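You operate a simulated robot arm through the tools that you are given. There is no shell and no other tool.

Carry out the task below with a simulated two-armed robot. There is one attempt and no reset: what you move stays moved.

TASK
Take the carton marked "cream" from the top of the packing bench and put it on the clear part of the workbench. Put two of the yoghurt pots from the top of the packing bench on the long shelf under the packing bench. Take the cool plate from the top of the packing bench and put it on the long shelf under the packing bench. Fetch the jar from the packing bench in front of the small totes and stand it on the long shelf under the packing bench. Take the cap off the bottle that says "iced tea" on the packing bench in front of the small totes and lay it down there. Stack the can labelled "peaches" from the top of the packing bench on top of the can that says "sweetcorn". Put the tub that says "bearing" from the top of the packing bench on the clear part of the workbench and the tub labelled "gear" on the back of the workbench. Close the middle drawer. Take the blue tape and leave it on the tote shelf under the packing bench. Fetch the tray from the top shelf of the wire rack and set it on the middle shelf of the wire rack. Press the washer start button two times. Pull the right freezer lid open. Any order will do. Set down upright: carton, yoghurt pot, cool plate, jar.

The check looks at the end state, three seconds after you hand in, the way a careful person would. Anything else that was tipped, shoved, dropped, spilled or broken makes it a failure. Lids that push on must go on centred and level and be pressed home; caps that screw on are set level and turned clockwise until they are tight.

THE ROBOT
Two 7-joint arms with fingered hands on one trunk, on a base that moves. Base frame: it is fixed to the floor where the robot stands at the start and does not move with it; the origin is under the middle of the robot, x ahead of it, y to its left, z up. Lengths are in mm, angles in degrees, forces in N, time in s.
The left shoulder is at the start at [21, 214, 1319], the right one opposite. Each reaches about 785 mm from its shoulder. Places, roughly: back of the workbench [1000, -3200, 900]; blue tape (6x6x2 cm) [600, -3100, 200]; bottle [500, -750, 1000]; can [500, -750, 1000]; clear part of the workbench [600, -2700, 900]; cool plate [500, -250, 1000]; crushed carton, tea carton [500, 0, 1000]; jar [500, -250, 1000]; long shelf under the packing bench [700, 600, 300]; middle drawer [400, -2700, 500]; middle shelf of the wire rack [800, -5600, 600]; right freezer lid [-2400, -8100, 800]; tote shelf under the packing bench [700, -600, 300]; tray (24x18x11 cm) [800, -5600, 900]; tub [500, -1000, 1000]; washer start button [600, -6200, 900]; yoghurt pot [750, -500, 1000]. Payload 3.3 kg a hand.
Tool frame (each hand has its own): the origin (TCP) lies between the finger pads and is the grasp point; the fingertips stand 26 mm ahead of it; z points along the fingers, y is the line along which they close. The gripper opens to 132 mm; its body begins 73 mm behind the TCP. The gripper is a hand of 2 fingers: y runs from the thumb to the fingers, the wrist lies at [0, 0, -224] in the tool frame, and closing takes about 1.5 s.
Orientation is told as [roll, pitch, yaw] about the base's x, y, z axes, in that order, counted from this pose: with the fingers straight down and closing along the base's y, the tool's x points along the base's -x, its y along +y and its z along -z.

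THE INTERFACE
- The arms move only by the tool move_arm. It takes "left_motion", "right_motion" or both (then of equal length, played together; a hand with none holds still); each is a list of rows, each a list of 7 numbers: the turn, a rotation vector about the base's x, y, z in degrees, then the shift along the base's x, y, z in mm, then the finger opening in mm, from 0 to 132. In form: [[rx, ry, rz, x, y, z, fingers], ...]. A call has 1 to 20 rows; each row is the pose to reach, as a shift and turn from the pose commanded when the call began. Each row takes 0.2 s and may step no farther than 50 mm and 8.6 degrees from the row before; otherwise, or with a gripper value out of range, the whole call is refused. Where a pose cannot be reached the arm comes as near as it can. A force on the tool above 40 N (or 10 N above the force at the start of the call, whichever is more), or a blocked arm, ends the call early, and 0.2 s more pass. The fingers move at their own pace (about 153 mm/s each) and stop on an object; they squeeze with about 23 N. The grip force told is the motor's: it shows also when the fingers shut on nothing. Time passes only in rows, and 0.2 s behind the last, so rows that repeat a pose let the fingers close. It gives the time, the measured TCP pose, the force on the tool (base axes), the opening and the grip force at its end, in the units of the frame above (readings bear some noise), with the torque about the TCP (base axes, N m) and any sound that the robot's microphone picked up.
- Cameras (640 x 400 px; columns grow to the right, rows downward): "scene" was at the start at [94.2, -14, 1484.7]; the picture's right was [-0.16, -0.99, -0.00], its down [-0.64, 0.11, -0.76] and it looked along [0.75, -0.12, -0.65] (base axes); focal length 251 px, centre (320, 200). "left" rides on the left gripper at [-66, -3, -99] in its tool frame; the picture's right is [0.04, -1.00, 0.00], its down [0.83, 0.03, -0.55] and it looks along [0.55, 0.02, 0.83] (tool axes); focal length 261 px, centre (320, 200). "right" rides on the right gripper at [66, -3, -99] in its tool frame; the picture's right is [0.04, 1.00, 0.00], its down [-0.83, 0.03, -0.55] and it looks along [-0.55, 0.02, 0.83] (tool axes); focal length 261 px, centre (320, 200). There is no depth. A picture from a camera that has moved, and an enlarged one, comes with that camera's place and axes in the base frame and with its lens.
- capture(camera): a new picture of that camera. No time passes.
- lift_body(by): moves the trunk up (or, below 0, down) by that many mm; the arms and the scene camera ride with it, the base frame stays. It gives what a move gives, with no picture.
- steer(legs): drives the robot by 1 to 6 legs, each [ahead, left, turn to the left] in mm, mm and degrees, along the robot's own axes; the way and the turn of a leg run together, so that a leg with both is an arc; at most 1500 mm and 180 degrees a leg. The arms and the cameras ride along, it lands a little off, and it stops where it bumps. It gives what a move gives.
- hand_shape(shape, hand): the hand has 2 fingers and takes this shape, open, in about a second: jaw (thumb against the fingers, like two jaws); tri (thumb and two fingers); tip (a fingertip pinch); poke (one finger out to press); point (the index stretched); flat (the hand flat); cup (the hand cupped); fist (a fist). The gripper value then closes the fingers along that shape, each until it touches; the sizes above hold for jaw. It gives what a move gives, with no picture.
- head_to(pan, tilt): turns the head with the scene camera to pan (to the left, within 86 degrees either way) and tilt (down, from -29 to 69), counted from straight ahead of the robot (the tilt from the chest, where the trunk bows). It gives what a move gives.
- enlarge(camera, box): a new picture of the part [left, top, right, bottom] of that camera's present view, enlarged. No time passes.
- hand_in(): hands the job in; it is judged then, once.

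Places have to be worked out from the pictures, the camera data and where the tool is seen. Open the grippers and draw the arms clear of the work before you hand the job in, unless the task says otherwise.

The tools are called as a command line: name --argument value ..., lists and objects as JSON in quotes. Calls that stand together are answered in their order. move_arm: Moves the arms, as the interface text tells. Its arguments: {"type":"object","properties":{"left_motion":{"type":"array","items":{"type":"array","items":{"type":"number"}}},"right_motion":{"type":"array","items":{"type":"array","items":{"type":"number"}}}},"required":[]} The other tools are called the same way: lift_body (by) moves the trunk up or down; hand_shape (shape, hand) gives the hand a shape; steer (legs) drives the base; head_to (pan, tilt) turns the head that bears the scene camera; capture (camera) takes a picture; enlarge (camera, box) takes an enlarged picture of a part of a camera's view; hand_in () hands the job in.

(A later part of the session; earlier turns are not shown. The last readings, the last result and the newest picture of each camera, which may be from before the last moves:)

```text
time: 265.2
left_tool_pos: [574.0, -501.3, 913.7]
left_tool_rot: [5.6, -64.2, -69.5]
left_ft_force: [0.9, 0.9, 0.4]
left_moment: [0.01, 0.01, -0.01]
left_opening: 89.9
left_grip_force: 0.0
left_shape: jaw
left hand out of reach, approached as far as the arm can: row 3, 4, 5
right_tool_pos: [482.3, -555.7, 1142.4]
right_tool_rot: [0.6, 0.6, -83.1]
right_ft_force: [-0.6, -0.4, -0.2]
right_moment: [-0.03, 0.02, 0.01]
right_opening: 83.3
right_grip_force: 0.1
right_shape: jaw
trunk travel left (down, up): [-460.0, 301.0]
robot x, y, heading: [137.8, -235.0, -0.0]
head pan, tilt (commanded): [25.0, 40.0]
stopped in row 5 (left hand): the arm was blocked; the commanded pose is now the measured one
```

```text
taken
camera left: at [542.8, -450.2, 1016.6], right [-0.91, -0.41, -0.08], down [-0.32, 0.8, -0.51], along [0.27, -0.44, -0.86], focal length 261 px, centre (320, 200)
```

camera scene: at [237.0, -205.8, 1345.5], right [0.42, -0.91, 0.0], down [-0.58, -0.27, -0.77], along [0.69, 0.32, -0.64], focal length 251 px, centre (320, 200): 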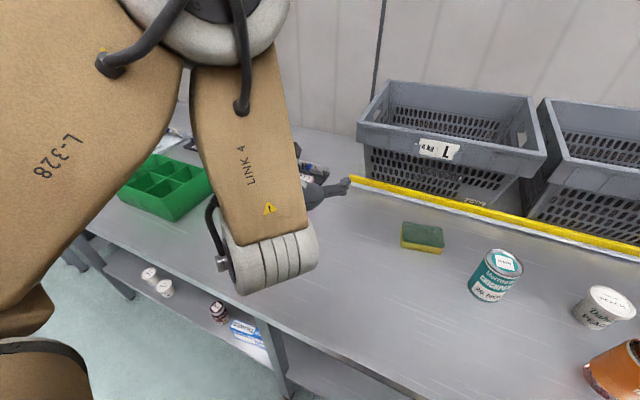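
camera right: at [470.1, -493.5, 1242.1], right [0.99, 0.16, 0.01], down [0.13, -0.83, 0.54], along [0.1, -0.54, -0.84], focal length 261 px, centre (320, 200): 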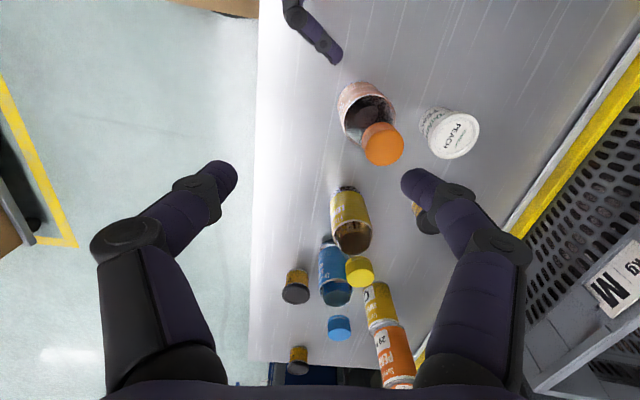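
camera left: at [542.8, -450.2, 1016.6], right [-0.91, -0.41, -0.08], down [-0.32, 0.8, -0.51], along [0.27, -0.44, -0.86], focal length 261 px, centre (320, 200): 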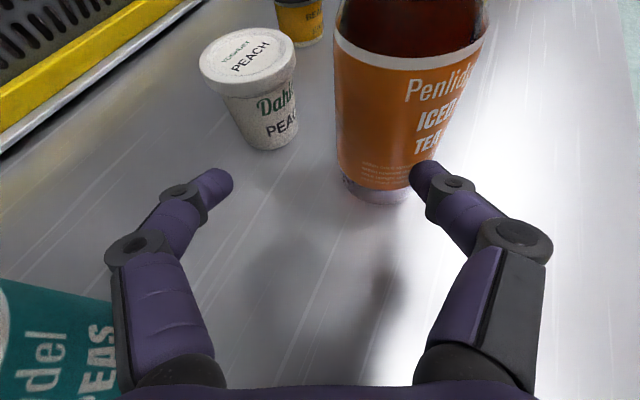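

The left arm cannot reach that far inward. I swap roles: right hand will hold the bottle from the front-right, the left (vertical) hand will turn the cap, with the robot shifted right. First I retract the left hand the way it came.

move_arm --left_motion '[[0, 0, 0, -25, 20, 20, 90], [0, 0, 0, -50, 32, 45, 90], [0, 0, 0, -45, 60, 85, 90], [0, 0, 0, -40, 85, 125, 90], [0, 0, 7, -30, 125, 150, 90], [0, 0, 14, -20, 165, 165, 90], [0, 0, 21, -10, 205, 170, 90], [0, 0, 28, 0, 245, 170, 90], [0, 0, 35, 5, 285, 170, 90], [0, 0, 42, 10, 325, 170, 90]]'

capture --camera "left"

```text
time: 267.4
left_tool_pos: [579.4, -180.8, 1086.7]
left_tool_rot: [5.6, -64.3, -28.0]
left_ft_force: [0.2, 0.0, -1.0]
left_moment: [0.03, 0.01, -0.03]
left_opening: 90.1
left_grip_force: 0.1
left_shape: jaw
right_tool_pos: [480.7, -557.1, 1143.2]
right_tool_rot: [0.7, 0.6, -83.1]
right_ft_force: [-0.3, 0.7, -0.7]
right_moment: [0.02, 0.0, -0.03]
right_opening: 83.9
right_grip_force: 0.1
right_shape: jaw
trunk travel left (down, up): [-460.0, 301.0]
robot x, y, heading: [140.7, -240.5, 0.0]
head pan, tilt (commanded): [25.0, 40.0]
```

```text
taken
camera left: at [521.1, -164.0, 1188.9], right [-0.4, -0.91, -0.08], down [-0.77, 0.39, -0.51], along [0.5, -0.15, -0.86], focal length 261 px, centre (320, 200)
```

left: 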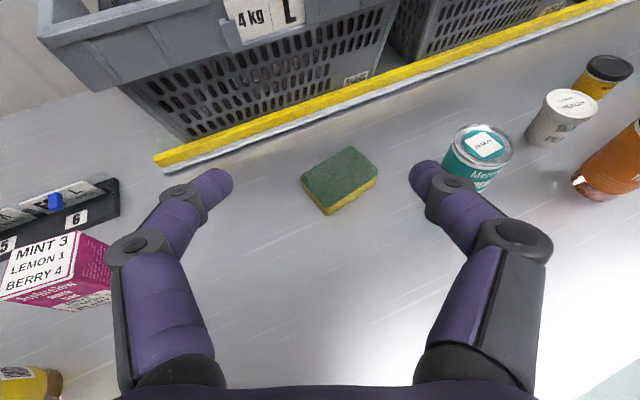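

All objects are untouched. I back away, move to robot y≈−640, and re-pose both hands in free space: left vertical, right level-ish and pointing forward-left.

steer --legs '[[-210, 0, 0], [0, -402, 0]]'

move_arm --left_motion '[[0, 0, 7, -10, 10, 0, 60], [0, 0, 14, -20, 20, 0, 60], [0, 0, 21, -30, 30, 0, 60], [0, 0, 28, -40, 40, 0, 60], [0, 0, 28, -50, 50, 0, 60], [0, 0, 28, -60, 60, 0, 60], [0, 0, 28, -70, 70, 0, 60], [0, 0, 28, -80, 80, 0, 60], [0, 0, 28, -90, 80, 0, 60], [0, 0, 28, -100, 80, 0, 60]]' --right_motion '[[0, 0, 8.3, 0, -5, 5, 84], [0, 0, 16.6, 0, -10, 10, 84], [0, 0, 24.9, 0, -15, 15, 84], [0, 0, 33.2, 0, -20, 20, 84], [0, 0, 41.5, 0, -25, 20, 84], [0, 0, 49.8, 0, -30, 20, 84], [0, 0, 58.1, 0, -35, 20, 84], [0, 0, 66.4, 0, -40, 20, 84], [0, 0, 74.7, 0, -45, 20, 84], [0, 0, 83, 0, -50, 20, 84]]'

move_arm --left_motion '[[0, 8, 0, -5, 0, 0, 60], [0, 16, 0, -10, 0, 0, 60], [0, 24, 0, -15, 0, 0, 60], [0, 32, 0, -20, 0, 0, 60], [0, 40, 0, -25, 0, 0, 60], [0, 48, 0, -30, 0, 0, 60], [0, 56, 0, -30, 0, 0, 60], [0, 64, 0, -30, 0, 0, 60]]' --right_motion '[[0, -7.5, 0, 15, 0, 0, 84], [0, -15, 0, 30, 0, 0, 84], [0, -22.5, 0, 45, 0, 0, 84], [0, -30, 0, 60, 0, 0, 84], [0, -37.5, 0, 75, 0, 0, 84], [0, -45, 0, 90, 0, 0, 84], [0, -52.5, 0, 105, 0, 0, 84], [0, -60, 0, 120, 0, 0, 84]]'

```text
time: 271.1
left_tool_pos: [372.5, -581.3, 1085.8]
left_tool_rot: [5.6, -64.1, -27.9]
left_ft_force: [-0.4, -0.4, 0.6]
left_moment: [-0.01, 0.02, 0.04]
left_opening: 90.0
left_grip_force: 0.1
left_shape: jaw
right_tool_pos: [273.4, -956.6, 1143.1]
right_tool_rot: [0.7, 0.7, -83.0]
right_ft_force: [1.1, 0.9, 0.3]
right_moment: [0.02, 0.02, -0.01]
right_opening: 83.7
right_grip_force: 0.0
right_shape: jaw
trunk travel left (down, up): [-460.0, 301.0]
robot x, y, heading: [-65.2, -638.4, 0.2]
head pan, tilt (commanded): [25.0, 40.0]
```

```text
time: 272.5
left_tool_pos: [358.7, -486.4, 1113.4]
left_tool_rot: [-6.6, -69.2, 22.1]
left_ft_force: [-0.4, -0.2, 0.7]
left_moment: [0.04, -0.03, 0.0]
left_opening: 60.1
left_grip_force: 0.1
left_shape: jaw
right_tool_pos: [268.8, -983.9, 1156.2]
right_tool_rot: [0.9, 0.6, -36.8]
right_ft_force: [0.1, -0.4, -0.4]
right_moment: [0.03, 0.01, -0.01]
right_opening: 83.4
right_grip_force: 0.0
right_shape: jaw
right hand out of reach, approached as far as the arm can: row 3, 4, 5, 6
trunk travel left (down, up): [-460.0, 301.0]
robot x, y, heading: [-67.2, -638.5, -0.3]
head pan, tilt (commanded): [25.0, 40.0]
stopped in row 6 (left hand): the arm was blocked; the commanded pose is now the measured one
```

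```text
time: 274.3
left_tool_pos: [327.5, -487.6, 1111.7]
left_tool_rot: [13.0, -6.1, 7.5]
left_ft_force: [-0.4, 0.0, 0.2]
left_moment: [-0.01, 0.01, -0.03]
left_opening: 60.2
left_grip_force: 0.1
left_shape: jaw
right_tool_pos: [388.7, -984.3, 1154.3]
right_tool_rot: [46.7, -43.5, -55.8]
right_ft_force: [0.1, 0.5, -0.2]
right_moment: [0.02, -0.01, 0.0]
right_opening: 83.5
right_grip_force: 0.1
right_shape: jaw
trunk travel left (down, up): [-460.0, 301.0]
robot x, y, heading: [-66.0, -640.1, 0.0]
head pan, tilt (commanded): [25.0, 40.0]
```

Left is almost vertical, the right needs un-rolling. I correct both: left small corrections; right rolls about its own axis.

move_arm --left_motion '[[-4, 2, -2.5, 0, 0, 0, 60], [-8, 4, -5, 0, 0, 0, 60], [-12, 6, -7.5, 0, 0, 0, 60], [-12, 6, -7.5, 0, 0, 0, 60], [-12, 6, -7.5, 0, 0, 0, 60]]' --right_motion '[[-6.4, 0, 3.7, 0, 0, 0, 84], [-12.8, 0, 7.4, 0, 0, 0, 84], [-19.2, 0, 11.1, 0, 0, 0, 84], [-25.6, 0, 14.7, 0, 0, 0, 84], [-31.9, 0, 18.4, 0, 0, 0, 84]]'

move_arm --right_motion '[[0, 0, 7, 0, 10, 0, 84], [0, 0, 14, 0, 20, 0, 84], [0, 0, 21, 0, 30, 0, 84], [0, 0, 28, 0, 40, 0, 84], [0, 0, 35, 0, 50, 0, 84], [0, 0, 42, 0, 60, 0, 84], [0, 0, 49, 0, 70, 0, 84]]'

```text
time: 275.5
left_tool_pos: [328.0, -487.8, 1113.3]
left_tool_rot: [1.5, 0.7, 0.6]
left_ft_force: [0.3, 0.0, 0.0]
left_moment: [-0.05, 0.0, 0.01]
left_opening: 60.1
left_grip_force: 0.0
left_shape: jaw
right_tool_pos: [387.3, -984.4, 1155.9]
right_tool_rot: [0.7, -59.3, 0.2]
right_ft_force: [-0.1, 0.0, 0.5]
right_moment: [-0.02, 0.02, 0.01]
right_opening: 83.3
right_grip_force: 0.0
right_shape: jaw
trunk travel left (down, up): [-460.0, 301.0]
robot x, y, heading: [-66.1, -641.9, -0.0]
head pan, tilt (commanded): [25.0, 40.0]
```

```text
time: 277.1
left_tool_pos: [327.6, -486.8, 1113.1]
left_tool_rot: [1.5, 0.6, 0.6]
left_ft_force: [0.7, 0.0, 0.8]
left_moment: [0.01, 0.01, -0.01]
left_opening: 60.4
left_grip_force: 0.1
left_shape: jaw
right_tool_pos: [387.1, -913.9, 1154.8]
right_tool_rot: [0.9, -59.5, 49.1]
right_ft_force: [0.3, 0.6, -0.2]
right_moment: [0.01, -0.04, 0.02]
right_opening: 83.4
right_grip_force: 0.1
right_shape: jaw
trunk travel left (down, up): [-460.0, 301.0]
robot x, y, heading: [-69.7, -641.9, 0.1]
head pan, tilt (commanded): [25.0, 40.0]
```

Both hands have the wanted orientations. I raise the trunk 140 mm, drive to x≈160 and bring the right hand toward its pre-grasp in front of the bottle.

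lift_body --by 140

steer --legs '[[228, 0, 0]]'

move_arm --right_motion '[[0, 0, 0, -25, 30, -10, 90], [0, 0, 0, -50, 60, -25, 90], [0, 0, 0, -75, 90, -45, 90], [0, 0, 0, -100, 120, -70, 90], [0, 0, 0, -120, 150, -100, 90], [0, 0, 0, -135, 180, -135, 90], [0, 0, 0, -145, 205, -175, 90], [0, 0, 0, -150, 225, -215, 90]]'

capture --camera "right"

```text
time: 278.8
left_tool_pos: [327.4, -487.0, 1252.4]
left_tool_rot: [1.4, 0.6, 0.6]
left_ft_force: [0.1, -0.3, 0.3]
left_moment: [-0.01, 0.03, 0.0]
left_opening: 60.3
left_grip_force: 0.1
left_shape: jaw
right_tool_pos: [387.8, -915.0, 1294.3]
right_tool_rot: [1.0, -59.4, 48.9]
right_ft_force: [0.4, 0.3, -0.2]
right_moment: [-0.02, 0.02, 0.0]
right_opening: 83.7
right_grip_force: 0.1
right_shape: jaw
trunk travel left (down, up): [-600.0, 161.0]
robot x, y, heading: [-65.0, -637.3, 0.3]
head pan, tilt (commanded): [25.0, 40.0]
```

```text
time: 280.5
left_tool_pos: [556.7, -490.5, 1252.4]
left_tool_rot: [1.6, 0.6, 0.3]
left_ft_force: [0.1, -0.3, -0.2]
left_moment: [-0.02, 0.03, 0.0]
left_opening: 60.2
left_grip_force: 0.1
left_shape: jaw
right_tool_pos: [616.2, -916.8, 1295.1]
right_tool_rot: [1.0, -59.3, 48.5]
right_ft_force: [-0.3, 1.5, 0.4]
right_moment: [0.0, -0.01, 0.02]
right_opening: 83.7
right_grip_force: 0.0
right_shape: jaw
trunk travel left (down, up): [-600.0, 161.0]
robot x, y, heading: [157.5, -637.3, -0.2]
head pan, tilt (commanded): [25.0, 40.0]
```

```text
time: 282.3
left_tool_pos: [555.4, -489.8, 1252.4]
left_tool_rot: [1.4, 0.6, 0.5]
left_ft_force: [0.2, -0.3, -0.1]
left_moment: [-0.01, 0.0, 0.01]
left_opening: 60.3
left_grip_force: 0.0
left_shape: jaw
right_tool_pos: [508.6, -714.8, 1117.8]
right_tool_rot: [1.0, -59.4, 48.7]
right_ft_force: [-0.8, 0.0, 0.1]
right_moment: [0.01, 0.03, -0.02]
right_opening: 89.7
right_grip_force: 0.1
right_shape: jaw
right hand out of reach, approached as far as the arm can: row 4, 5, 6, 7, 8
trunk travel left (down, up): [-600.0, 161.0]
robot x, y, heading: [162.6, -644.7, -0.3]
head pan, tilt (commanded): [25.0, 40.0]
```

```text
taken
camera right: at [434.9, -806.2, 1110.7], right [-0.77, 0.63, -0.03], down [-0.05, -0.02, 1.0], along [0.63, 0.77, 0.05], focal length 261 px, centre (320, 200)
```

right: 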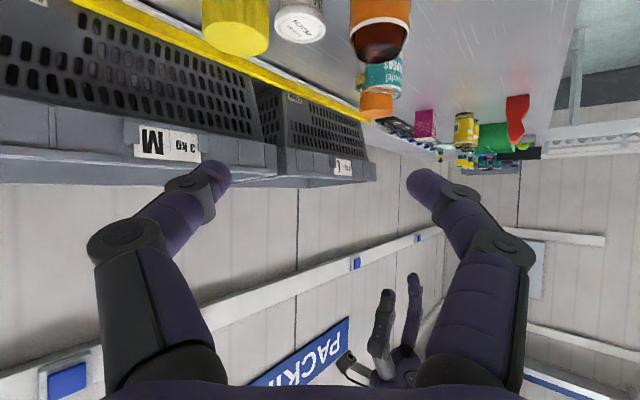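

The right arm is folded too tightly; raising the trunk further gives both arms better geometry. I raise it 160 mm and try again.

lift_body --by 160

move_arm --right_motion '[[0, 0, 0, 0, 10, -40, 90], [0, 0, 0, 0, 20, -80, 90], [0, 0, 0, -5, 30, -120, 90], [0, 0, 0, -10, 40, -155, 90], [0, 0, 0, -18, 55, -190, 90], [0, 0, 0, -25, 70, -220, 90], [0, 0, 0, -30, 80, -245, 90]]' --left_motion '[[0, 0, 0, -3, -10, -20, 60], [0, 0, 0, -6, -20, -45, 60], [0, 0, 0, -9, -30, -75, 60], [0, 0, 0, -12, -40, -105, 60], [0, 0, 0, -15, -50, -140, 60], [0, 0, 0, -18, -60, -175, 60], [0, 0, 0, -20, -70, -210, 60]]'

capture --camera "left"

```text
time: 284.1
left_tool_pos: [555.2, -489.8, 1412.1]
left_tool_rot: [1.6, 0.6, 0.4]
left_ft_force: [0.2, -0.3, -0.1]
left_moment: [0.01, 0.0, -0.05]
left_opening: 60.1
left_grip_force: 0.2
left_shape: jaw
right_tool_pos: [508.8, -714.5, 1277.7]
right_tool_rot: [0.8, -59.4, 49.0]
right_ft_force: [-0.5, -0.2, -0.4]
right_moment: [-0.01, -0.01, -0.01]
right_opening: 89.8
right_grip_force: 0.0
right_shape: jaw
trunk travel left (down, up): [-760.0, 1.0]
robot x, y, heading: [159.7, -641.1, -0.2]
head pan, tilt (commanded): [25.0, 40.0]
```

```text
time: 285.7
left_tool_pos: [534.6, -558.9, 1201.2]
left_tool_rot: [1.6, 0.5, 0.4]
left_ft_force: [-0.3, 0.3, 0.1]
left_moment: [0.04, -0.02, -0.02]
left_opening: 60.4
left_grip_force: 0.0
left_shape: jaw
right_tool_pos: [521.8, -744.7, 1254.4]
right_tool_rot: [0.8, -59.4, 48.8]
right_ft_force: [0.5, 0.0, -0.1]
right_moment: [0.01, -0.02, -0.02]
right_opening: 89.8
right_grip_force: 0.2
right_shape: jaw
right hand out of reach, approached as far as the arm can: row 1, 2, 3, 4, 5, 6, 7
trunk travel left (down, up): [-760.0, 1.0]
robot x, y, heading: [160.2, -640.6, -0.0]
head pan, tilt (commanded): [25.0, 40.0]
```

```text
taken
camera left: at [603.1, -564.0, 1300.8], right [-0.03, -1.0, -0.03], down [-0.83, 0.01, 0.56], along [-0.56, 0.04, -0.83], focal length 261 px, centre (320, 200)
```

left: 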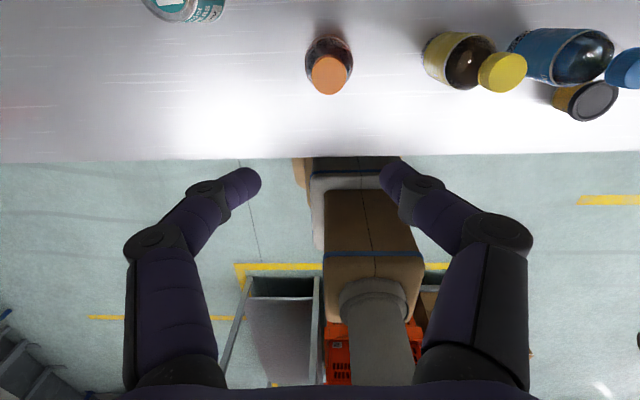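

The left camera shows the bottle is now at about (564, −562): my earlier blocked left-hand move must have nudged it ~25 mm, still upright. I back off, lower the trunk by 300 (geometry in which this hand posture worked, mirrored) and set the right hand high and more inward.

steer --legs '[[-215, 0, 0]]'

lift_body --by -300

move_arm --right_motion '[[0, 0, 0, 10, 25, 20, 90], [0, 0, 0, 20, 50, 40, 90], [0, 0, 0, 30, 75, 60, 90], [0, 0, 0, 35, 100, 80, 90], [0, 0, 0, 40, 125, 100, 90], [0, 0, 0, 45, 150, 120, 90], [0, 0, 0, 50, 175, 140, 90], [0, 0, 0, 50, 190, 160, 90]]' --left_motion '[[0, 0, 0, 0, 20, 30, 60], [0, 0, 0, 0, 40, 60, 60], [0, 0, 0, 0, 60, 90, 60], [0, 0, 0, 0, 80, 120, 60], [0, 0, 0, 0, 100, 150, 60], [0, 0, 0, 0, 110, 180, 60], [0, 0, 0, 0, 120, 210, 60], [0, 0, 0, 0, 130, 240, 60]]'

```text
time: 287.4
left_tool_pos: [323.0, -558.5, 1202.5]
left_tool_rot: [1.5, 0.5, 0.4]
left_ft_force: [0.5, 0.0, 0.1]
left_moment: [0.0, 0.0, -0.02]
left_opening: 60.5
left_grip_force: 0.1
left_shape: jaw
right_tool_pos: [307.5, -743.7, 1253.3]
right_tool_rot: [0.7, -59.4, 49.0]
right_ft_force: [0.2, -0.2, 0.0]
right_moment: [-0.01, 0.01, -0.03]
right_opening: 89.8
right_grip_force: 0.1
right_shape: jaw
trunk travel left (down, up): [-760.0, 1.0]
robot x, y, heading: [-48.9, -641.0, -0.6]
head pan, tilt (commanded): [25.0, 40.0]
```

```text
time: 290.4
left_tool_pos: [323.2, -557.5, 903.3]
left_tool_rot: [1.4, 0.5, 0.4]
left_ft_force: [-0.6, -0.5, 0.1]
left_moment: [0.02, -0.01, 0.02]
left_opening: 60.0
left_grip_force: 0.0
left_shape: jaw
right_tool_pos: [307.9, -744.8, 953.3]
right_tool_rot: [0.8, -59.4, 49.0]
right_ft_force: [-0.3, 0.1, 0.6]
right_moment: [0.02, 0.02, 0.0]
right_opening: 89.7
right_grip_force: 0.1
right_shape: jaw
trunk travel left (down, up): [-460.0, 301.0]
robot x, y, heading: [-49.5, -637.4, -0.3]
head pan, tilt (commanded): [25.0, 40.0]
```

```text
time: 292.1
left_tool_pos: [322.7, -429.6, 1145.5]
left_tool_rot: [1.5, 0.6, 0.3]
left_ft_force: [-0.6, -0.3, 0.7]
left_moment: [0.03, -0.04, 0.0]
left_opening: 60.4
left_grip_force: 0.1
left_shape: jaw
right_tool_pos: [354.8, -664.1, 1073.0]
right_tool_rot: [0.8, -59.5, 48.8]
right_ft_force: [-0.7, -0.6, 0.9]
right_moment: [0.0, 0.03, 0.03]
right_opening: 89.9
right_grip_force: 0.0
right_shape: jaw
right hand out of reach, approached as far as the arm can: row 3, 4, 5, 6, 7, 8
trunk travel left (down, up): [-460.0, 301.0]
robot x, y, heading: [-50.2, -639.6, -0.3]
head pan, tilt (commanded): [25.0, 40.0]
```

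The right hand's joints are the mirror image of the left's, so its comfortable roll is 180° from where I've been using it. I roll the right hand about its own axis by 180° (camera ends on top), in free space.

move_arm --right_motion '[[4.6, 5.3, -4.1, 0, -5, 0, 90], [9.2, 10.6, -8.3, 0, -10, 0, 90], [13.8, 15.9, -12.4, 0, -15, 0, 90], [18.4, 21.2, -16.5, 0, -20, 0, 90], [23, 26.5, -20.7, 0, -25, 0, 90], [27.6, 31.8, -24.8, 0, -30, 0, 90], [32.2, 37.1, -28.9, 0, -30, 0, 90], [36.8, 42.4, -33, 0, -30, 0, 90], [41.4, 47.7, -37.1, 0, -30, 0, 90], [46, 53, -41.3, 0, -30, 0, 90], [50.8, 58.6, -45.6, 0, -30, 0, 90]]'

move_arm --right_motion '[[4.6, 5.3, -4.1, 0, 0, 0, 90], [9.2, 10.6, -8.3, 0, 0, 0, 90], [13.8, 15.9, -12.4, 0, 0, 0, 90], [18.4, 21.2, -16.5, 0, 0, 0, 90], [23, 26.5, -20.7, 0, 0, 0, 90], [27.6, 31.8, -24.8, 0, 0, 0, 90], [32.2, 37.1, -28.9, 0, 0, 0, 90], [36.8, 42.4, -33, 0, 0, 0, 90], [41.4, 47.7, -37.1, 0, 0, 0, 90], [46, 53, -41.3, 0, 0, 0, 90], [50.8, 58.6, -45.6, 0, 0, 0, 90]]'

```text
time: 294.6
left_tool_pos: [323.4, -428.3, 1145.7]
left_tool_rot: [1.5, 0.5, 0.3]
left_ft_force: [0.1, -0.3, -0.3]
left_moment: [0.04, 0.01, 0.0]
left_opening: 60.2
left_grip_force: 0.1
left_shape: jaw
right_tool_pos: [354.7, -694.5, 1073.5]
right_tool_rot: [60.1, 0.2, -40.9]
right_ft_force: [-0.2, 0.0, 0.1]
right_moment: [0.01, -0.01, 0.02]
right_opening: 89.7
right_grip_force: 0.0
right_shape: jaw
trunk travel left (down, up): [-460.0, 301.0]
robot x, y, heading: [-50.4, -643.0, -0.3]
head pan, tilt (commanded): [25.0, 40.0]
```

```text
time: 296.9
left_tool_pos: [322.9, -428.5, 1143.8]
left_tool_rot: [1.5, 0.6, 0.3]
left_ft_force: [0.3, 0.4, -0.6]
left_moment: [0.0, 0.01, -0.01]
left_opening: 60.3
left_grip_force: 0.1
left_shape: jaw
right_tool_pos: [323.8, -757.7, 994.4]
right_tool_rot: [4.5, 62.7, -128.1]
right_ft_force: [0.4, -0.6, -0.3]
right_moment: [-0.02, -0.01, -0.01]
right_opening: 89.7
right_grip_force: 0.0
right_shape: jaw
right hand out of reach, approached as far as the arm can: row 6, 7, 8, 9, 10, 11
trunk travel left (down, up): [-460.0, 301.0]
robot x, y, heading: [-49.6, -641.2, -0.3]
head pan, tilt (commanded): [25.0, 40.0]
```

The roll is done (camera on top). Now I test moving the right hand inward and up toward the pose above the bottle.

move_arm --right_motion '[[0, 0, 0, 10, 20, 10, 90], [0, 0, 0, 20, 45, 20, 90], [0, 0, 0, 30, 70, 32, 90], [0, 0, 0, 40, 95, 45, 90], [0, 0, 0, 45, 120, 60, 90], [0, 0, 0, 50, 145, 75, 90], [0, 0, 0, 50, 170, 90, 90], [0, 0, 0, 45, 195, 105, 90]]'

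capture --camera "right"

```text
time: 298.8
left_tool_pos: [324.0, -429.5, 1143.9]
left_tool_rot: [1.5, 0.5, 0.3]
left_ft_force: [-0.6, -0.3, -0.3]
left_moment: [-0.02, 0.0, 0.01]
left_opening: 60.4
left_grip_force: 0.2
left_shape: jaw
right_tool_pos: [316.3, -721.5, 986.8]
right_tool_rot: [5.0, 63.0, -127.7]
right_ft_force: [0.7, 0.6, 0.5]
right_moment: [0.0, 0.02, 0.02]
right_opening: 89.8
right_grip_force: 0.0
right_shape: jaw
right hand out of reach, approached as far as the arm can: row 1, 2, 3, 4, 5, 6, 7, 8
trunk travel left (down, up): [-460.0, 301.0]
robot x, y, heading: [-53.2, -639.8, -0.2]
head pan, tilt (commanded): [25.0, 40.0]
```

```text
taken
camera right: at [272.7, -759.9, 1089.5], right [0.75, -0.66, 0.08], down [-0.54, -0.68, -0.49], along [0.37, 0.33, -0.87], focal length 261 px, centre (320, 200)
```

right: 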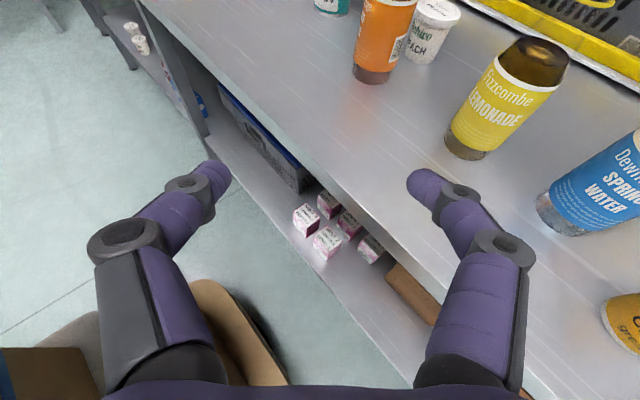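

That roll is at the other end of the wrist's range, so I drop this idea. Both arms do overlap at a point about (360, −240) relative to the robot: left holding (hand pointing right), right vertical on top. So I'll draw the bottle ~60 mm toward the bench front with the left hand. First the right hand goes back to vertical.

move_arm --right_motion '[[-6.2, 4.85, 0, 0, -10, 10, 84], [-12.4, 9.7, 0, 0, -20, 25, 84], [-18.6, 14.55, 0, 0, -30, 45, 84], [-24.8, 19.4, 0, 0, -40, 65, 84], [-31, 24.25, 0, -5, -50, 90, 84], [-37.2, 29.1, 0, -10, -60, 115, 84], [-43.4, 33.95, 0, -15, -70, 140, 84], [-49.6, 38.8, 0, -20, -80, 160, 84]]'

move_arm --right_motion '[[0, 0, 8, 0, 0, 0, 84], [0, 0, 16, 0, 0, 0, 84], [0, 0, 24, 0, 0, 0, 84], [0, 0, 32, 0, 0, 0, 84], [0, 0, 38, 0, 0, 0, 84], [0, 0, 38, 0, 0, 0, 84], [0, 0, 38, 0, 0, 0, 84], [0, 0, 38, 0, 0, 0, 84]]' --left_motion '[[0, -8, 0, 15, 5, 0, 80], [0, -16, 0, 30, 10, 0, 80], [0, -24, 0, 45, 15, 0, 80], [0, -32, 0, 60, 20, 0, 80], [0, -40, 0, 75, 25, 0, 80], [0, -48, 0, 90, 30, 0, 80], [0, -56, 0, 105, 30, 0, 80], [0, -62, 0, 120, 30, 0, 80]]'

```text
time: 300.6
left_tool_pos: [327.5, -428.4, 1141.9]
left_tool_rot: [1.5, 0.8, 0.3]
left_ft_force: [1.7, 0.1, 0.0]
left_moment: [-0.01, 0.13, 0.04]
left_opening: 60.3
left_grip_force: 0.0
left_shape: jaw
right_tool_pos: [224.3, -1092.1, 1099.7]
right_tool_rot: [9.5, -4.4, -125.2]
right_ft_force: [0.9, 1.0, 1.2]
right_moment: [-0.11, 0.13, -0.05]
right_opening: 84.1
right_grip_force: 0.1
right_shape: jaw
right hand out of reach, approached as far as the arm can: row 1, 2, 3, 4, 5, 6, 7, 8
trunk travel left (down, up): [-460.0, 301.0]
robot x, y, heading: [-51.7, -640.5, -0.4]
head pan, tilt (commanded): [25.0, 40.0]
```

```text
time: 302.4
left_tool_pos: [443.3, -398.5, 1140.5]
left_tool_rot: [0.8, -61.7, 0.7]
left_ft_force: [0.3, 0.7, 0.1]
left_moment: [-0.02, 0.0, -0.01]
left_opening: 79.4
left_grip_force: 0.1
left_shape: jaw
right_tool_pos: [228.5, -1083.3, 1101.6]
right_tool_rot: [10.1, -3.9, -86.5]
right_ft_force: [-0.3, 0.1, -0.3]
right_moment: [0.03, 0.04, 0.0]
right_opening: 84.0
right_grip_force: 0.1
right_shape: jaw
trunk travel left (down, up): [-460.0, 301.0]
robot x, y, heading: [-51.2, -639.4, -0.3]
head pan, tilt (commanded): [25.0, 40.0]
```

Now I move to robot y≈−325, and turn the left hand toward the right (yaw −60°) in the free space in front of the bench.

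steer --legs '[[0, 316, 0.3]]'

move_arm --left_motion '[[0, 0, -6, 0, -25, -5, 80], [0, 0, -12, 0, -55, -10, 80], [0, 0, -18, -10, -90, -15, 80], [0, 0, -24, -20, -125, -20, 80], [0, 0, -30, -35, -160, -25, 80], [0, 0, -36, -50, -195, -30, 80], [0, 0, -42, -65, -230, -35, 80], [0, 0, -48, -80, -265, -40, 80], [0, 0, -54, -95, -300, -45, 80], [0, 0, -60, -110, -335, -50, 80]]' --right_motion '[[-2, 0, 0, 15, 10, 10, 84], [-4, 0, 0, 30, 20, 20, 84], [-6, 1, 0, 45, 30, 30, 84], [-8, 2, 0, 60, 40, 40, 84], [-10, 3, 0, 70, 50, 45, 84], [-10, 4, 0, 80, 60, 50, 84], [-10, 4, 0, 90, 70, 50, 84], [-10, 4, 0, 100, 80, 50, 84], [-10, 4, 0, 100, 90, 50, 84], [-10, 4, 0, 100, 100, 50, 84]]'

```text
time: 304.4
left_tool_pos: [440.1, -78.3, 1142.4]
left_tool_rot: [0.8, -61.4, 1.5]
left_ft_force: [-0.2, 0.2, 0.5]
left_moment: [-0.01, 0.02, -0.03]
left_opening: 79.7
left_grip_force: 0.0
left_shape: jaw
right_tool_pos: [231.8, -767.9, 1101.6]
right_tool_rot: [10.1, -4.0, -85.9]
right_ft_force: [0.0, 0.0, -0.2]
right_moment: [-0.02, -0.01, 0.0]
right_opening: 84.1
right_grip_force: 0.1
right_shape: jaw
trunk travel left (down, up): [-460.0, 301.0]
robot x, y, heading: [-52.6, -327.7, 0.7]
head pan, tilt (commanded): [25.0, 40.0]
```

```text
time: 306.6
left_tool_pos: [328.2, -417.1, 1090.1]
left_tool_rot: [0.9, -61.3, -58.6]
left_ft_force: [-0.4, 0.1, -0.4]
left_moment: [0.02, -0.01, 0.04]
left_opening: 79.6
left_grip_force: 0.0
left_shape: jaw
right_tool_pos: [308.6, -697.0, 1121.9]
right_tool_rot: [5.6, -13.6, -85.0]
right_ft_force: [-0.3, -0.3, -0.3]
right_moment: [0.04, -0.03, 0.03]
right_opening: 84.0
right_grip_force: 0.1
right_shape: jaw
right hand out of reach, approached as far as the arm can: row 6, 7, 8, 9, 10
trunk travel left (down, up): [-460.0, 301.0]
robot x, y, heading: [-53.1, -326.1, 0.3]
head pan, tilt (commanded): [25.0, 40.0]
```

The left hand is ready; I straighten the right hand (13°, 7° corrections) and then drive 192 mm forward with both hands above everything.

move_arm --right_motion '[[4.3, 2.3, 0, -5, -10, 10, 84], [8.7, 4.5, 0, -10, -20, 20, 84], [13, 6.8, 0, -15, -30, 30, 84], [13, 6.8, 0, -15, -30, 30, 84]]'

steer --legs '[[192, 0, -0.3]]'

capture --camera "left"

capture --camera "right"

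```text
time: 307.6
left_tool_pos: [329.7, -415.2, 1090.4]
left_tool_rot: [0.7, -61.3, -58.5]
left_ft_force: [-0.3, -0.2, -0.5]
left_moment: [0.0, 0.02, -0.04]
left_opening: 79.2
left_grip_force: 0.1
left_shape: jaw
right_tool_pos: [293.0, -727.5, 1150.9]
right_tool_rot: [-0.1, 0.0, -84.5]
right_ft_force: [-0.1, -0.3, -0.3]
right_moment: [-0.01, -0.03, -0.01]
right_opening: 84.3
right_grip_force: 0.1
right_shape: jaw
trunk travel left (down, up): [-460.0, 301.0]
robot x, y, heading: [-50.4, -325.2, 0.6]
head pan, tilt (commanded): [25.0, 40.0]
```

```text
time: 309.2
left_tool_pos: [521.6, -417.3, 1090.2]
left_tool_rot: [0.7, -61.4, -58.8]
left_ft_force: [0.5, -0.2, -0.5]
left_moment: [0.01, 0.0, 0.0]
left_opening: 79.4
left_grip_force: 0.0
left_shape: jaw
right_tool_pos: [482.5, -729.9, 1150.7]
right_tool_rot: [-0.2, 0.0, -84.7]
right_ft_force: [-0.2, 0.3, -0.2]
right_moment: [-0.02, 0.01, -0.01]
right_opening: 84.1
right_grip_force: 0.0
right_shape: jaw
trunk travel left (down, up): [-460.0, 301.0]
robot x, y, heading: [138.9, -326.2, -0.2]
head pan, tilt (commanded): [25.0, 40.0]
```

```text
taken
camera left: at [489.5, -371.7, 1195.7], right [-0.86, -0.51, -0.04], down [-0.43, 0.77, -0.47], along [0.27, -0.38, -0.88], focal length 261 px, centre (320, 200)
```

left: 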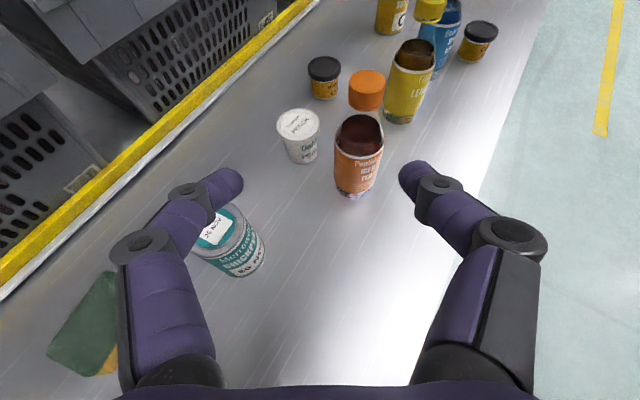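

```text
taken
camera right: at [475.5, -664.2, 1249.5], right [0.99, 0.13, 0.0], down [0.11, -0.83, 0.55], along [0.07, -0.55, -0.83], focal length 261 px, centre (320, 200)
```

right: 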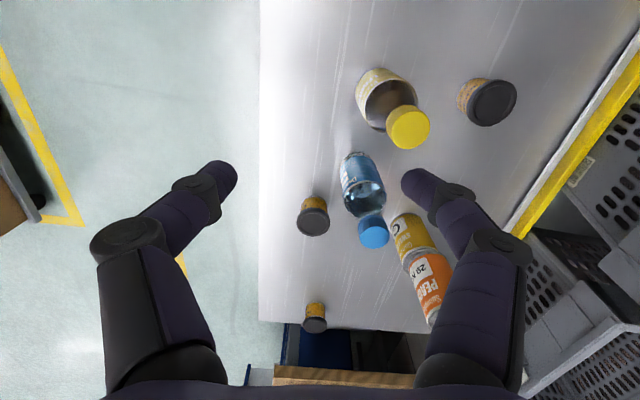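

The bottle axis is at about (560, −559). I go to the pre-grasp, then check.

move_arm --left_motion '[[0, 0, 0, -2, -12, -35, 80], [0, 0, 0, -4, -28, -70, 80], [0, 0, 0, -6, -45, -105, 80], [0, 0, 0, -9, -64, -132, 80]]'

capture --camera "left"

```text
time: 310.2
left_tool_pos: [512.0, -480.5, 956.7]
left_tool_rot: [1.0, -61.3, -59.1]
left_ft_force: [0.1, -0.8, 0.2]
left_moment: [0.0, 0.02, 0.0]
left_opening: 79.5
left_grip_force: 0.0
left_shape: jaw
right_tool_pos: [481.6, -730.5, 1150.5]
right_tool_rot: [-0.2, 0.0, -84.8]
right_ft_force: [-0.6, 0.2, -0.9]
right_moment: [0.04, -0.02, -0.02]
right_opening: 84.1
right_grip_force: 0.0
right_shape: jaw
trunk travel left (down, up): [-460.0, 301.0]
robot x, y, heading: [141.2, -323.5, 0.1]
head pan, tilt (commanded): [25.0, 40.0]
```

```text
taken
camera left: at [480.2, -435.7, 1063.3], right [-0.86, -0.51, -0.04], down [-0.43, 0.77, -0.47], along [0.27, -0.38, -0.88], focal length 261 px, centre (320, 200)
```

left: 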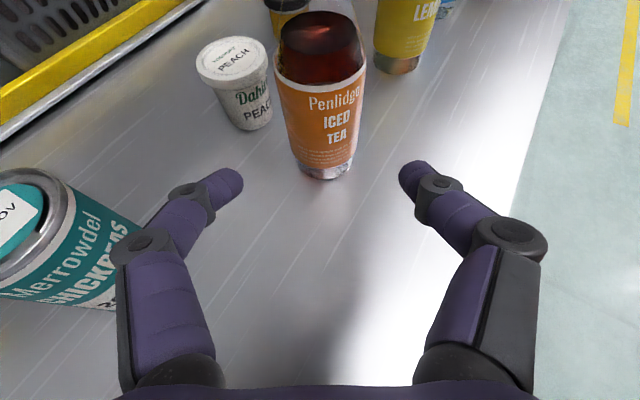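

On line. I advance in two stages along the hand axis.

move_arm --left_motion '[[0, 0, 0, 10, -17, -10, 80], [0, 0, 0, 20, -33, -21, 80], [0, 0, 0, 29, -48, -30, 80]]'

move_arm --left_motion '[[0, 0, 0, 7, -11, -7, 80], [0, 0, 0, 14, -23, -14, 80], [0, 0, 0, 19, -31, -20, 80]]'

capture --camera "left"

```text
time: 311.0
left_tool_pos: [539.1, -528.8, 928.0]
left_tool_rot: [0.9, -61.4, -59.1]
left_ft_force: [0.5, -1.1, 0.6]
left_moment: [0.01, -0.01, 0.01]
left_opening: 79.6
left_grip_force: 0.0
left_shape: jaw
right_tool_pos: [481.9, -729.7, 1151.2]
right_tool_rot: [0.0, 0.0, -84.8]
right_ft_force: [0.3, -0.6, -0.1]
right_moment: [0.03, 0.0, 0.01]
right_opening: 84.5
right_grip_force: 0.0
right_shape: jaw
trunk travel left (down, up): [-460.0, 301.0]
robot x, y, heading: [138.2, -326.7, -0.1]
head pan, tilt (commanded): [25.0, 40.0]
```

```text
time: 311.8
left_tool_pos: [560.6, -559.8, 907.2]
left_tool_rot: [0.7, -61.4, -59.0]
left_ft_force: [0.8, -0.3, -0.5]
left_moment: [0.02, 0.02, -0.02]
left_opening: 79.3
left_grip_force: 0.1
left_shape: jaw
right_tool_pos: [481.0, -730.4, 1151.8]
right_tool_rot: [-0.1, 0.0, -84.8]
right_ft_force: [0.4, -0.1, -0.5]
right_moment: [0.0, -0.02, -0.02]
right_opening: 84.0
right_grip_force: 0.1
right_shape: jaw
trunk travel left (down, up): [-460.0, 301.0]
robot x, y, heading: [141.0, -326.3, -0.2]
head pan, tilt (commanded): [25.0, 40.0]
```

```text
taken
camera left: at [528.3, -514.8, 1013.2], right [-0.86, -0.51, -0.04], down [-0.43, 0.77, -0.47], along [0.27, -0.38, -0.88], focal length 261 px, centre (320, 200)
```

left: 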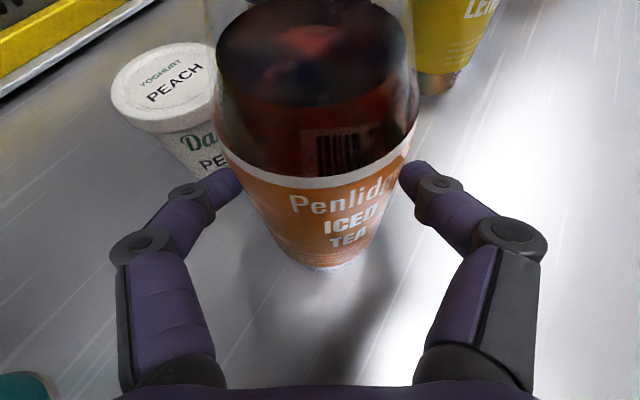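

The bottle is between the fingers. I close the left hand on it.

move_arm --left_motion '[[0, 0, 0, 0, 0, 0, 60], [0, 0, 0, 0, 0, 0, 40], [0, 0, 0, 0, 0, 0, 20], [0, 0, 0, 0, 0, 0, 20], [0, 0, 0, 0, 0, 0, 20], [0, 0, 0, 0, 0, 0, 20]]'

capture --camera "left"

```text
time: 313.2
left_tool_pos: [560.1, -561.0, 907.4]
left_tool_rot: [0.9, -61.4, -59.0]
left_ft_force: [-0.2, -1.8, 0.0]
left_moment: [0.0, 0.03, 0.03]
left_opening: 45.0
left_grip_force: 22.6
left_shape: jaw
right_tool_pos: [481.3, -729.0, 1151.2]
right_tool_rot: [-0.1, 0.0, -84.8]
right_ft_force: [0.8, -0.6, 0.1]
right_moment: [-0.02, 0.02, -0.01]
right_opening: 83.9
right_grip_force: 0.1
right_shape: jaw
trunk travel left (down, up): [-460.0, 301.0]
robot x, y, heading: [137.6, -323.5, -0.1]
head pan, tilt (commanded): [25.0, 40.0]
```

```text
taken
camera left: at [528.3, -514.5, 1013.2], right [-0.86, -0.51, -0.04], down [-0.43, 0.77, -0.47], along [0.27, -0.38, -0.88], focal length 261 px, centre (320, 200)
```

left: 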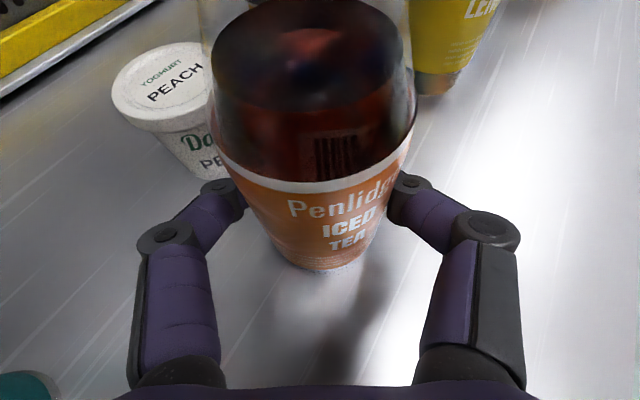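

Gripped. I lift it 8 mm, bring it 60 mm toward the bench front, and set it down while still holding it.

move_arm --left_motion '[[0, 0, 0, 0, 0, 4, 20], [0, 0, 0, 0, 0, 8, 20], [0, 0, 0, -8, 0, 9, 20], [0, 0, 0, -18, 0, 9, 20], [0, 0, 0, -28, 0, 9, 20], [0, 0, 0, -38, 0, 9, 20], [0, 0, 0, -48, 0, 9, 20], [0, 0, 0, -56, 0, 9, 20], [0, 0, 0, -60, 0, 8, 20], [0, 0, 0, -60, 0, 4, 20], [0, 0, 0, -60, 0, 0, 20], [0, 0, 0, -60, 0, 0, 20]]'

capture --camera "left"

```text
time: 315.8
left_tool_pos: [497.8, -561.4, 908.4]
left_tool_rot: [0.9, -61.5, -59.2]
left_ft_force: [0.1, -2.1, 3.4]
left_moment: [0.02, 0.09, 0.0]
left_opening: 39.8
left_grip_force: 22.8
left_shape: jaw
right_tool_pos: [481.2, -729.3, 1151.4]
right_tool_rot: [-0.1, 0.0, -84.8]
right_ft_force: [-0.4, 0.7, -0.2]
right_moment: [0.01, -0.01, -0.03]
right_opening: 84.0
right_grip_force: 0.0
right_shape: jaw
trunk travel left (down, up): [-460.0, 301.0]
robot x, y, heading: [140.7, -326.2, 0.1]
head pan, tilt (commanded): [25.0, 40.0]
```

```text
taken
camera left: at [466.7, -514.6, 1013.8], right [-0.86, -0.51, -0.04], down [-0.43, 0.77, -0.47], along [0.27, -0.38, -0.88], focal length 261 px, centre (320, 200)
```

left: 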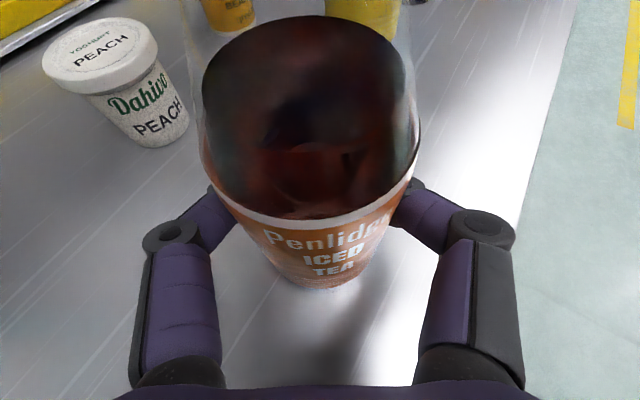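

The bottle shifted toward the palm; I check with the head camera whether it is upright.

head_to --pan -35 --tilt 45

capture --camera "scene"

capture --camera "right"

```text
time: 317.1
left_tool_pos: [499.6, -559.8, 908.4]
left_tool_rot: [0.9, -61.3, -59.0]
left_ft_force: [-0.7, -2.3, 3.0]
left_moment: [0.01, 0.1, 0.0]
left_opening: 39.9
left_grip_force: 23.0
left_shape: jaw
right_tool_pos: [481.2, -729.9, 1151.7]
right_tool_rot: [-0.1, 0.0, -84.7]
right_ft_force: [-0.5, -0.1, -0.4]
right_moment: [0.02, 0.01, 0.01]
right_opening: 84.0
right_grip_force: 0.0
right_shape: jaw
trunk travel left (down, up): [-460.0, 301.0]
robot x, y, heading: [144.5, -326.1, 0.1]
head pan, tilt (commanded): [-35.0, 45.0]
```

```text
taken
camera scene: at [225.0, -372.5, 1338.2], right [-0.57, -0.82, 0.0], down [-0.58, 0.4, -0.71], along [0.58, -0.4, -0.71], focal length 251 px, centre (320, 200)
```

scene: 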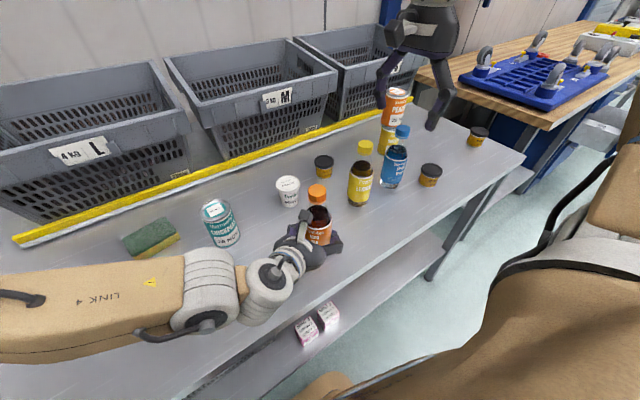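

```text
taken
camera right: at [474.0, -664.4, 1250.0], right [0.99, 0.13, 0.0], down [0.11, -0.83, 0.55], along [0.07, -0.55, -0.83], focal length 261 px, centre (320, 200)
```

right: 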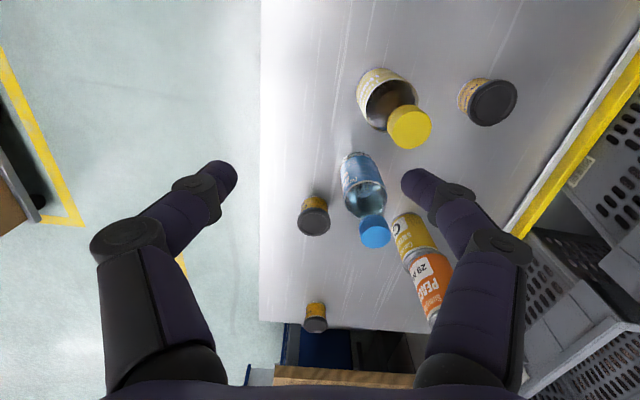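

enlarge --camera "scene" --box '[260, 150, 420, 250]'

```text
4.00 times, centred on (340, 200) of scene
camera zoom: at [225.0, -372.5, 1338.2], right [-0.57, -0.82, 0.0], down [-0.58, 0.4, -0.71], along [0.58, -0.4, -0.71], focal length 1005 px, centre (240, 200)
```

zoom: 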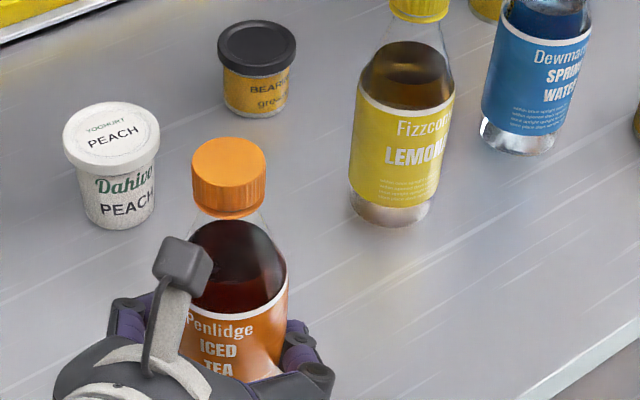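

The bottle is upright, cap axis ≈(490, −551). For the right hand's reach I shift it another 32 mm to the right (lifting slightly), slowly.

move_arm --left_motion '[[0, 0, 0, 0, 0, 4, 20], [0, 0, 0, 0, 0, 7, 20], [0, 0, 0, 0, -8, 7, 20], [0, 0, 0, 0, -16, 7, 20], [0, 0, 0, 0, -24, 7, 20], [0, 0, 0, 0, -32, 7, 20], [0, 0, 0, 0, -32, 3, 20], [0, 0, 0, 0, -32, 0, 20], [0, 0, 0, 0, -32, 0, 20]]' --right_motion '[[0, 0, 0, 0, 15, 0, 70], [0, 0, 0, 0, 30, 0, 70], [0, 0, 0, 0, 45, 0, 70], [0, 0, 0, 0, 60, 0, 70], [0, 0, 0, 0, 75, 0, 70], [0, 0, 0, 0, 90, 0, 70], [0, 0, 0, 0, 105, 0, 70], [0, 0, 0, 0, 120, 0, 70], [0, 0, 0, 0, 130, 0, 70]]'

capture --camera "right"

enlarge --camera "scene" --box '[260, 150, 420, 250]'

```text
time: 319.3
left_tool_pos: [538.4, -567.3, 908.4]
left_tool_rot: [2.0, -61.4, -56.0]
left_ft_force: [0.4, -0.3, 0.9]
left_moment: [-0.01, 0.07, 0.04]
left_opening: 38.8
left_grip_force: 23.1
left_shape: jaw
right_tool_pos: [466.5, -607.8, 1136.3]
right_tool_rot: [0.0, 0.1, -84.9]
right_ft_force: [-0.1, -0.3, 0.3]
right_moment: [0.01, -0.01, 0.05]
right_opening: 70.8
right_grip_force: 0.0
right_shape: jaw
right hand out of reach, approached as far as the arm can: row 4, 5, 6, 7, 8, 9
trunk travel left (down, up): [-460.0, 301.0]
robot x, y, heading: [139.1, -326.3, 0.1]
head pan, tilt (commanded): [-35.0, 45.0]
stopped in row 9 (left hand): the arm was blocked; the commanded pose is now the measured one
```

```text
taken
camera right: at [458.7, -543.2, 1234.9], right [0.99, 0.13, 0.0], down [0.11, -0.83, 0.55], along [0.07, -0.55, -0.83], focal length 261 px, centre (320, 200)
```

right: 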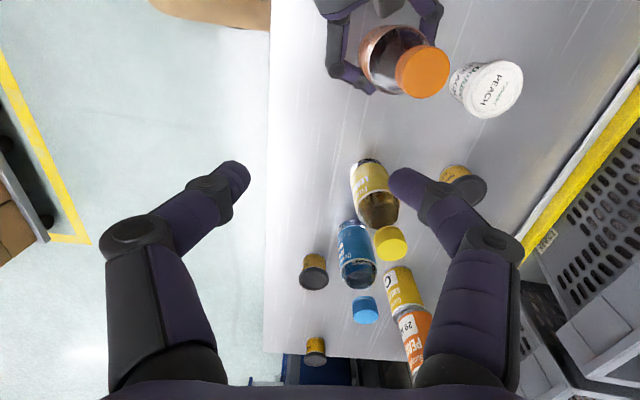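

```text
4.00 times, centred on (340, 200) of scene
camera zoom: at [225.2, -372.2, 1338.2], right [-0.57, -0.82, 0.0], down [-0.58, 0.41, -0.71], along [0.58, -0.41, -0.71], focal length 1005 px, centre (240, 200)
```

zoom: 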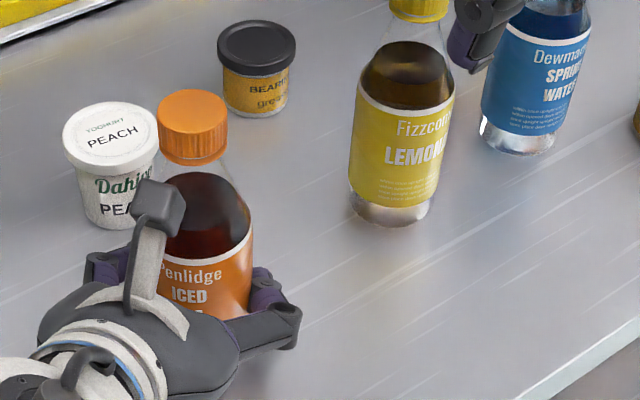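

The left hand slid along its limit; the bottle (upright, still held) is at about (530, −557). The right hand can reach it if tilted ~12°, with the wrist more outward. I set that orientation and move above the cap.

move_arm --right_motion '[[0, 0, 6.5, 0, 0, 0, 60], [0, 0, 13, 0, 0, 0, 60], [0, 0, 19, 0, 0, 0, 60], [0, 0, 25, 0, 0, 0, 60]]'

move_arm --right_motion '[[2.6, -3, 0, 10, 8, 0, 60], [5.2, -6.1, 0, 22, 18, 0, 60], [7.7, -9.2, 0, 36, 28, -4, 60], [7.7, -9.2, 0, 50, 40, -8, 60], [7.7, -9.2, 0, 62, 50, -12, 60]]'

capture --camera "right"

```text
time: 320.3
left_tool_pos: [537.7, -567.1, 907.0]
left_tool_rot: [2.0, -61.4, -56.0]
left_ft_force: [0.5, -0.1, 1.9]
left_moment: [-0.01, 0.02, 0.01]
left_opening: 39.0
left_grip_force: 22.9
left_shape: jaw
right_tool_pos: [465.4, -608.0, 1136.2]
right_tool_rot: [0.1, 0.2, -59.8]
right_ft_force: [-0.4, 0.2, 0.3]
right_moment: [0.02, -0.03, 0.0]
right_opening: 60.9
right_grip_force: 0.1
right_shape: jaw
trunk travel left (down, up): [-460.0, 301.0]
robot x, y, heading: [139.3, -323.7, 0.0]
head pan, tilt (commanded): [-35.0, 45.0]
```

```text
time: 321.5
left_tool_pos: [537.4, -565.5, 907.7]
left_tool_rot: [2.0, -61.4, -55.9]
left_ft_force: [0.7, -0.5, 2.5]
left_moment: [0.0, 0.01, 0.0]
left_opening: 39.0
left_grip_force: 22.8
left_shape: jaw
right_tool_pos: [529.1, -558.1, 1124.8]
right_tool_rot: [12.0, 2.3, -59.6]
right_ft_force: [-1.6, 0.5, 0.2]
right_moment: [0.03, -0.03, 0.03]
right_opening: 60.8
right_grip_force: 0.0
right_shape: jaw
trunk travel left (down, up): [-460.0, 301.0]
robot x, y, heading: [136.1, -327.7, -0.2]
head pan, tilt (commanded): [-35.0, 45.0]
```

```text
taken
camera right: at [478.6, -516.1, 1223.4], right [0.83, 0.52, 0.21], down [0.36, -0.78, 0.52], along [0.43, -0.35, -0.83], focal length 261 px, centre (320, 200)
```

right: 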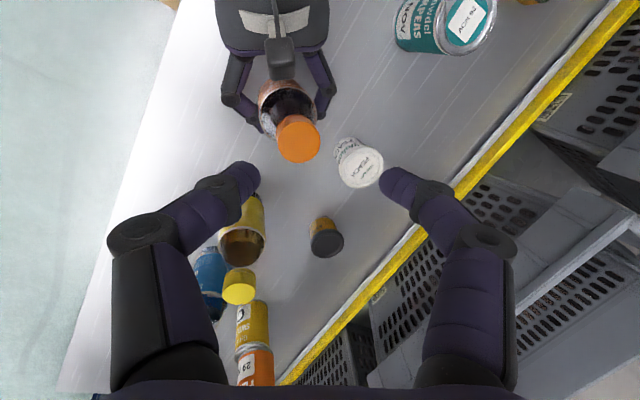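

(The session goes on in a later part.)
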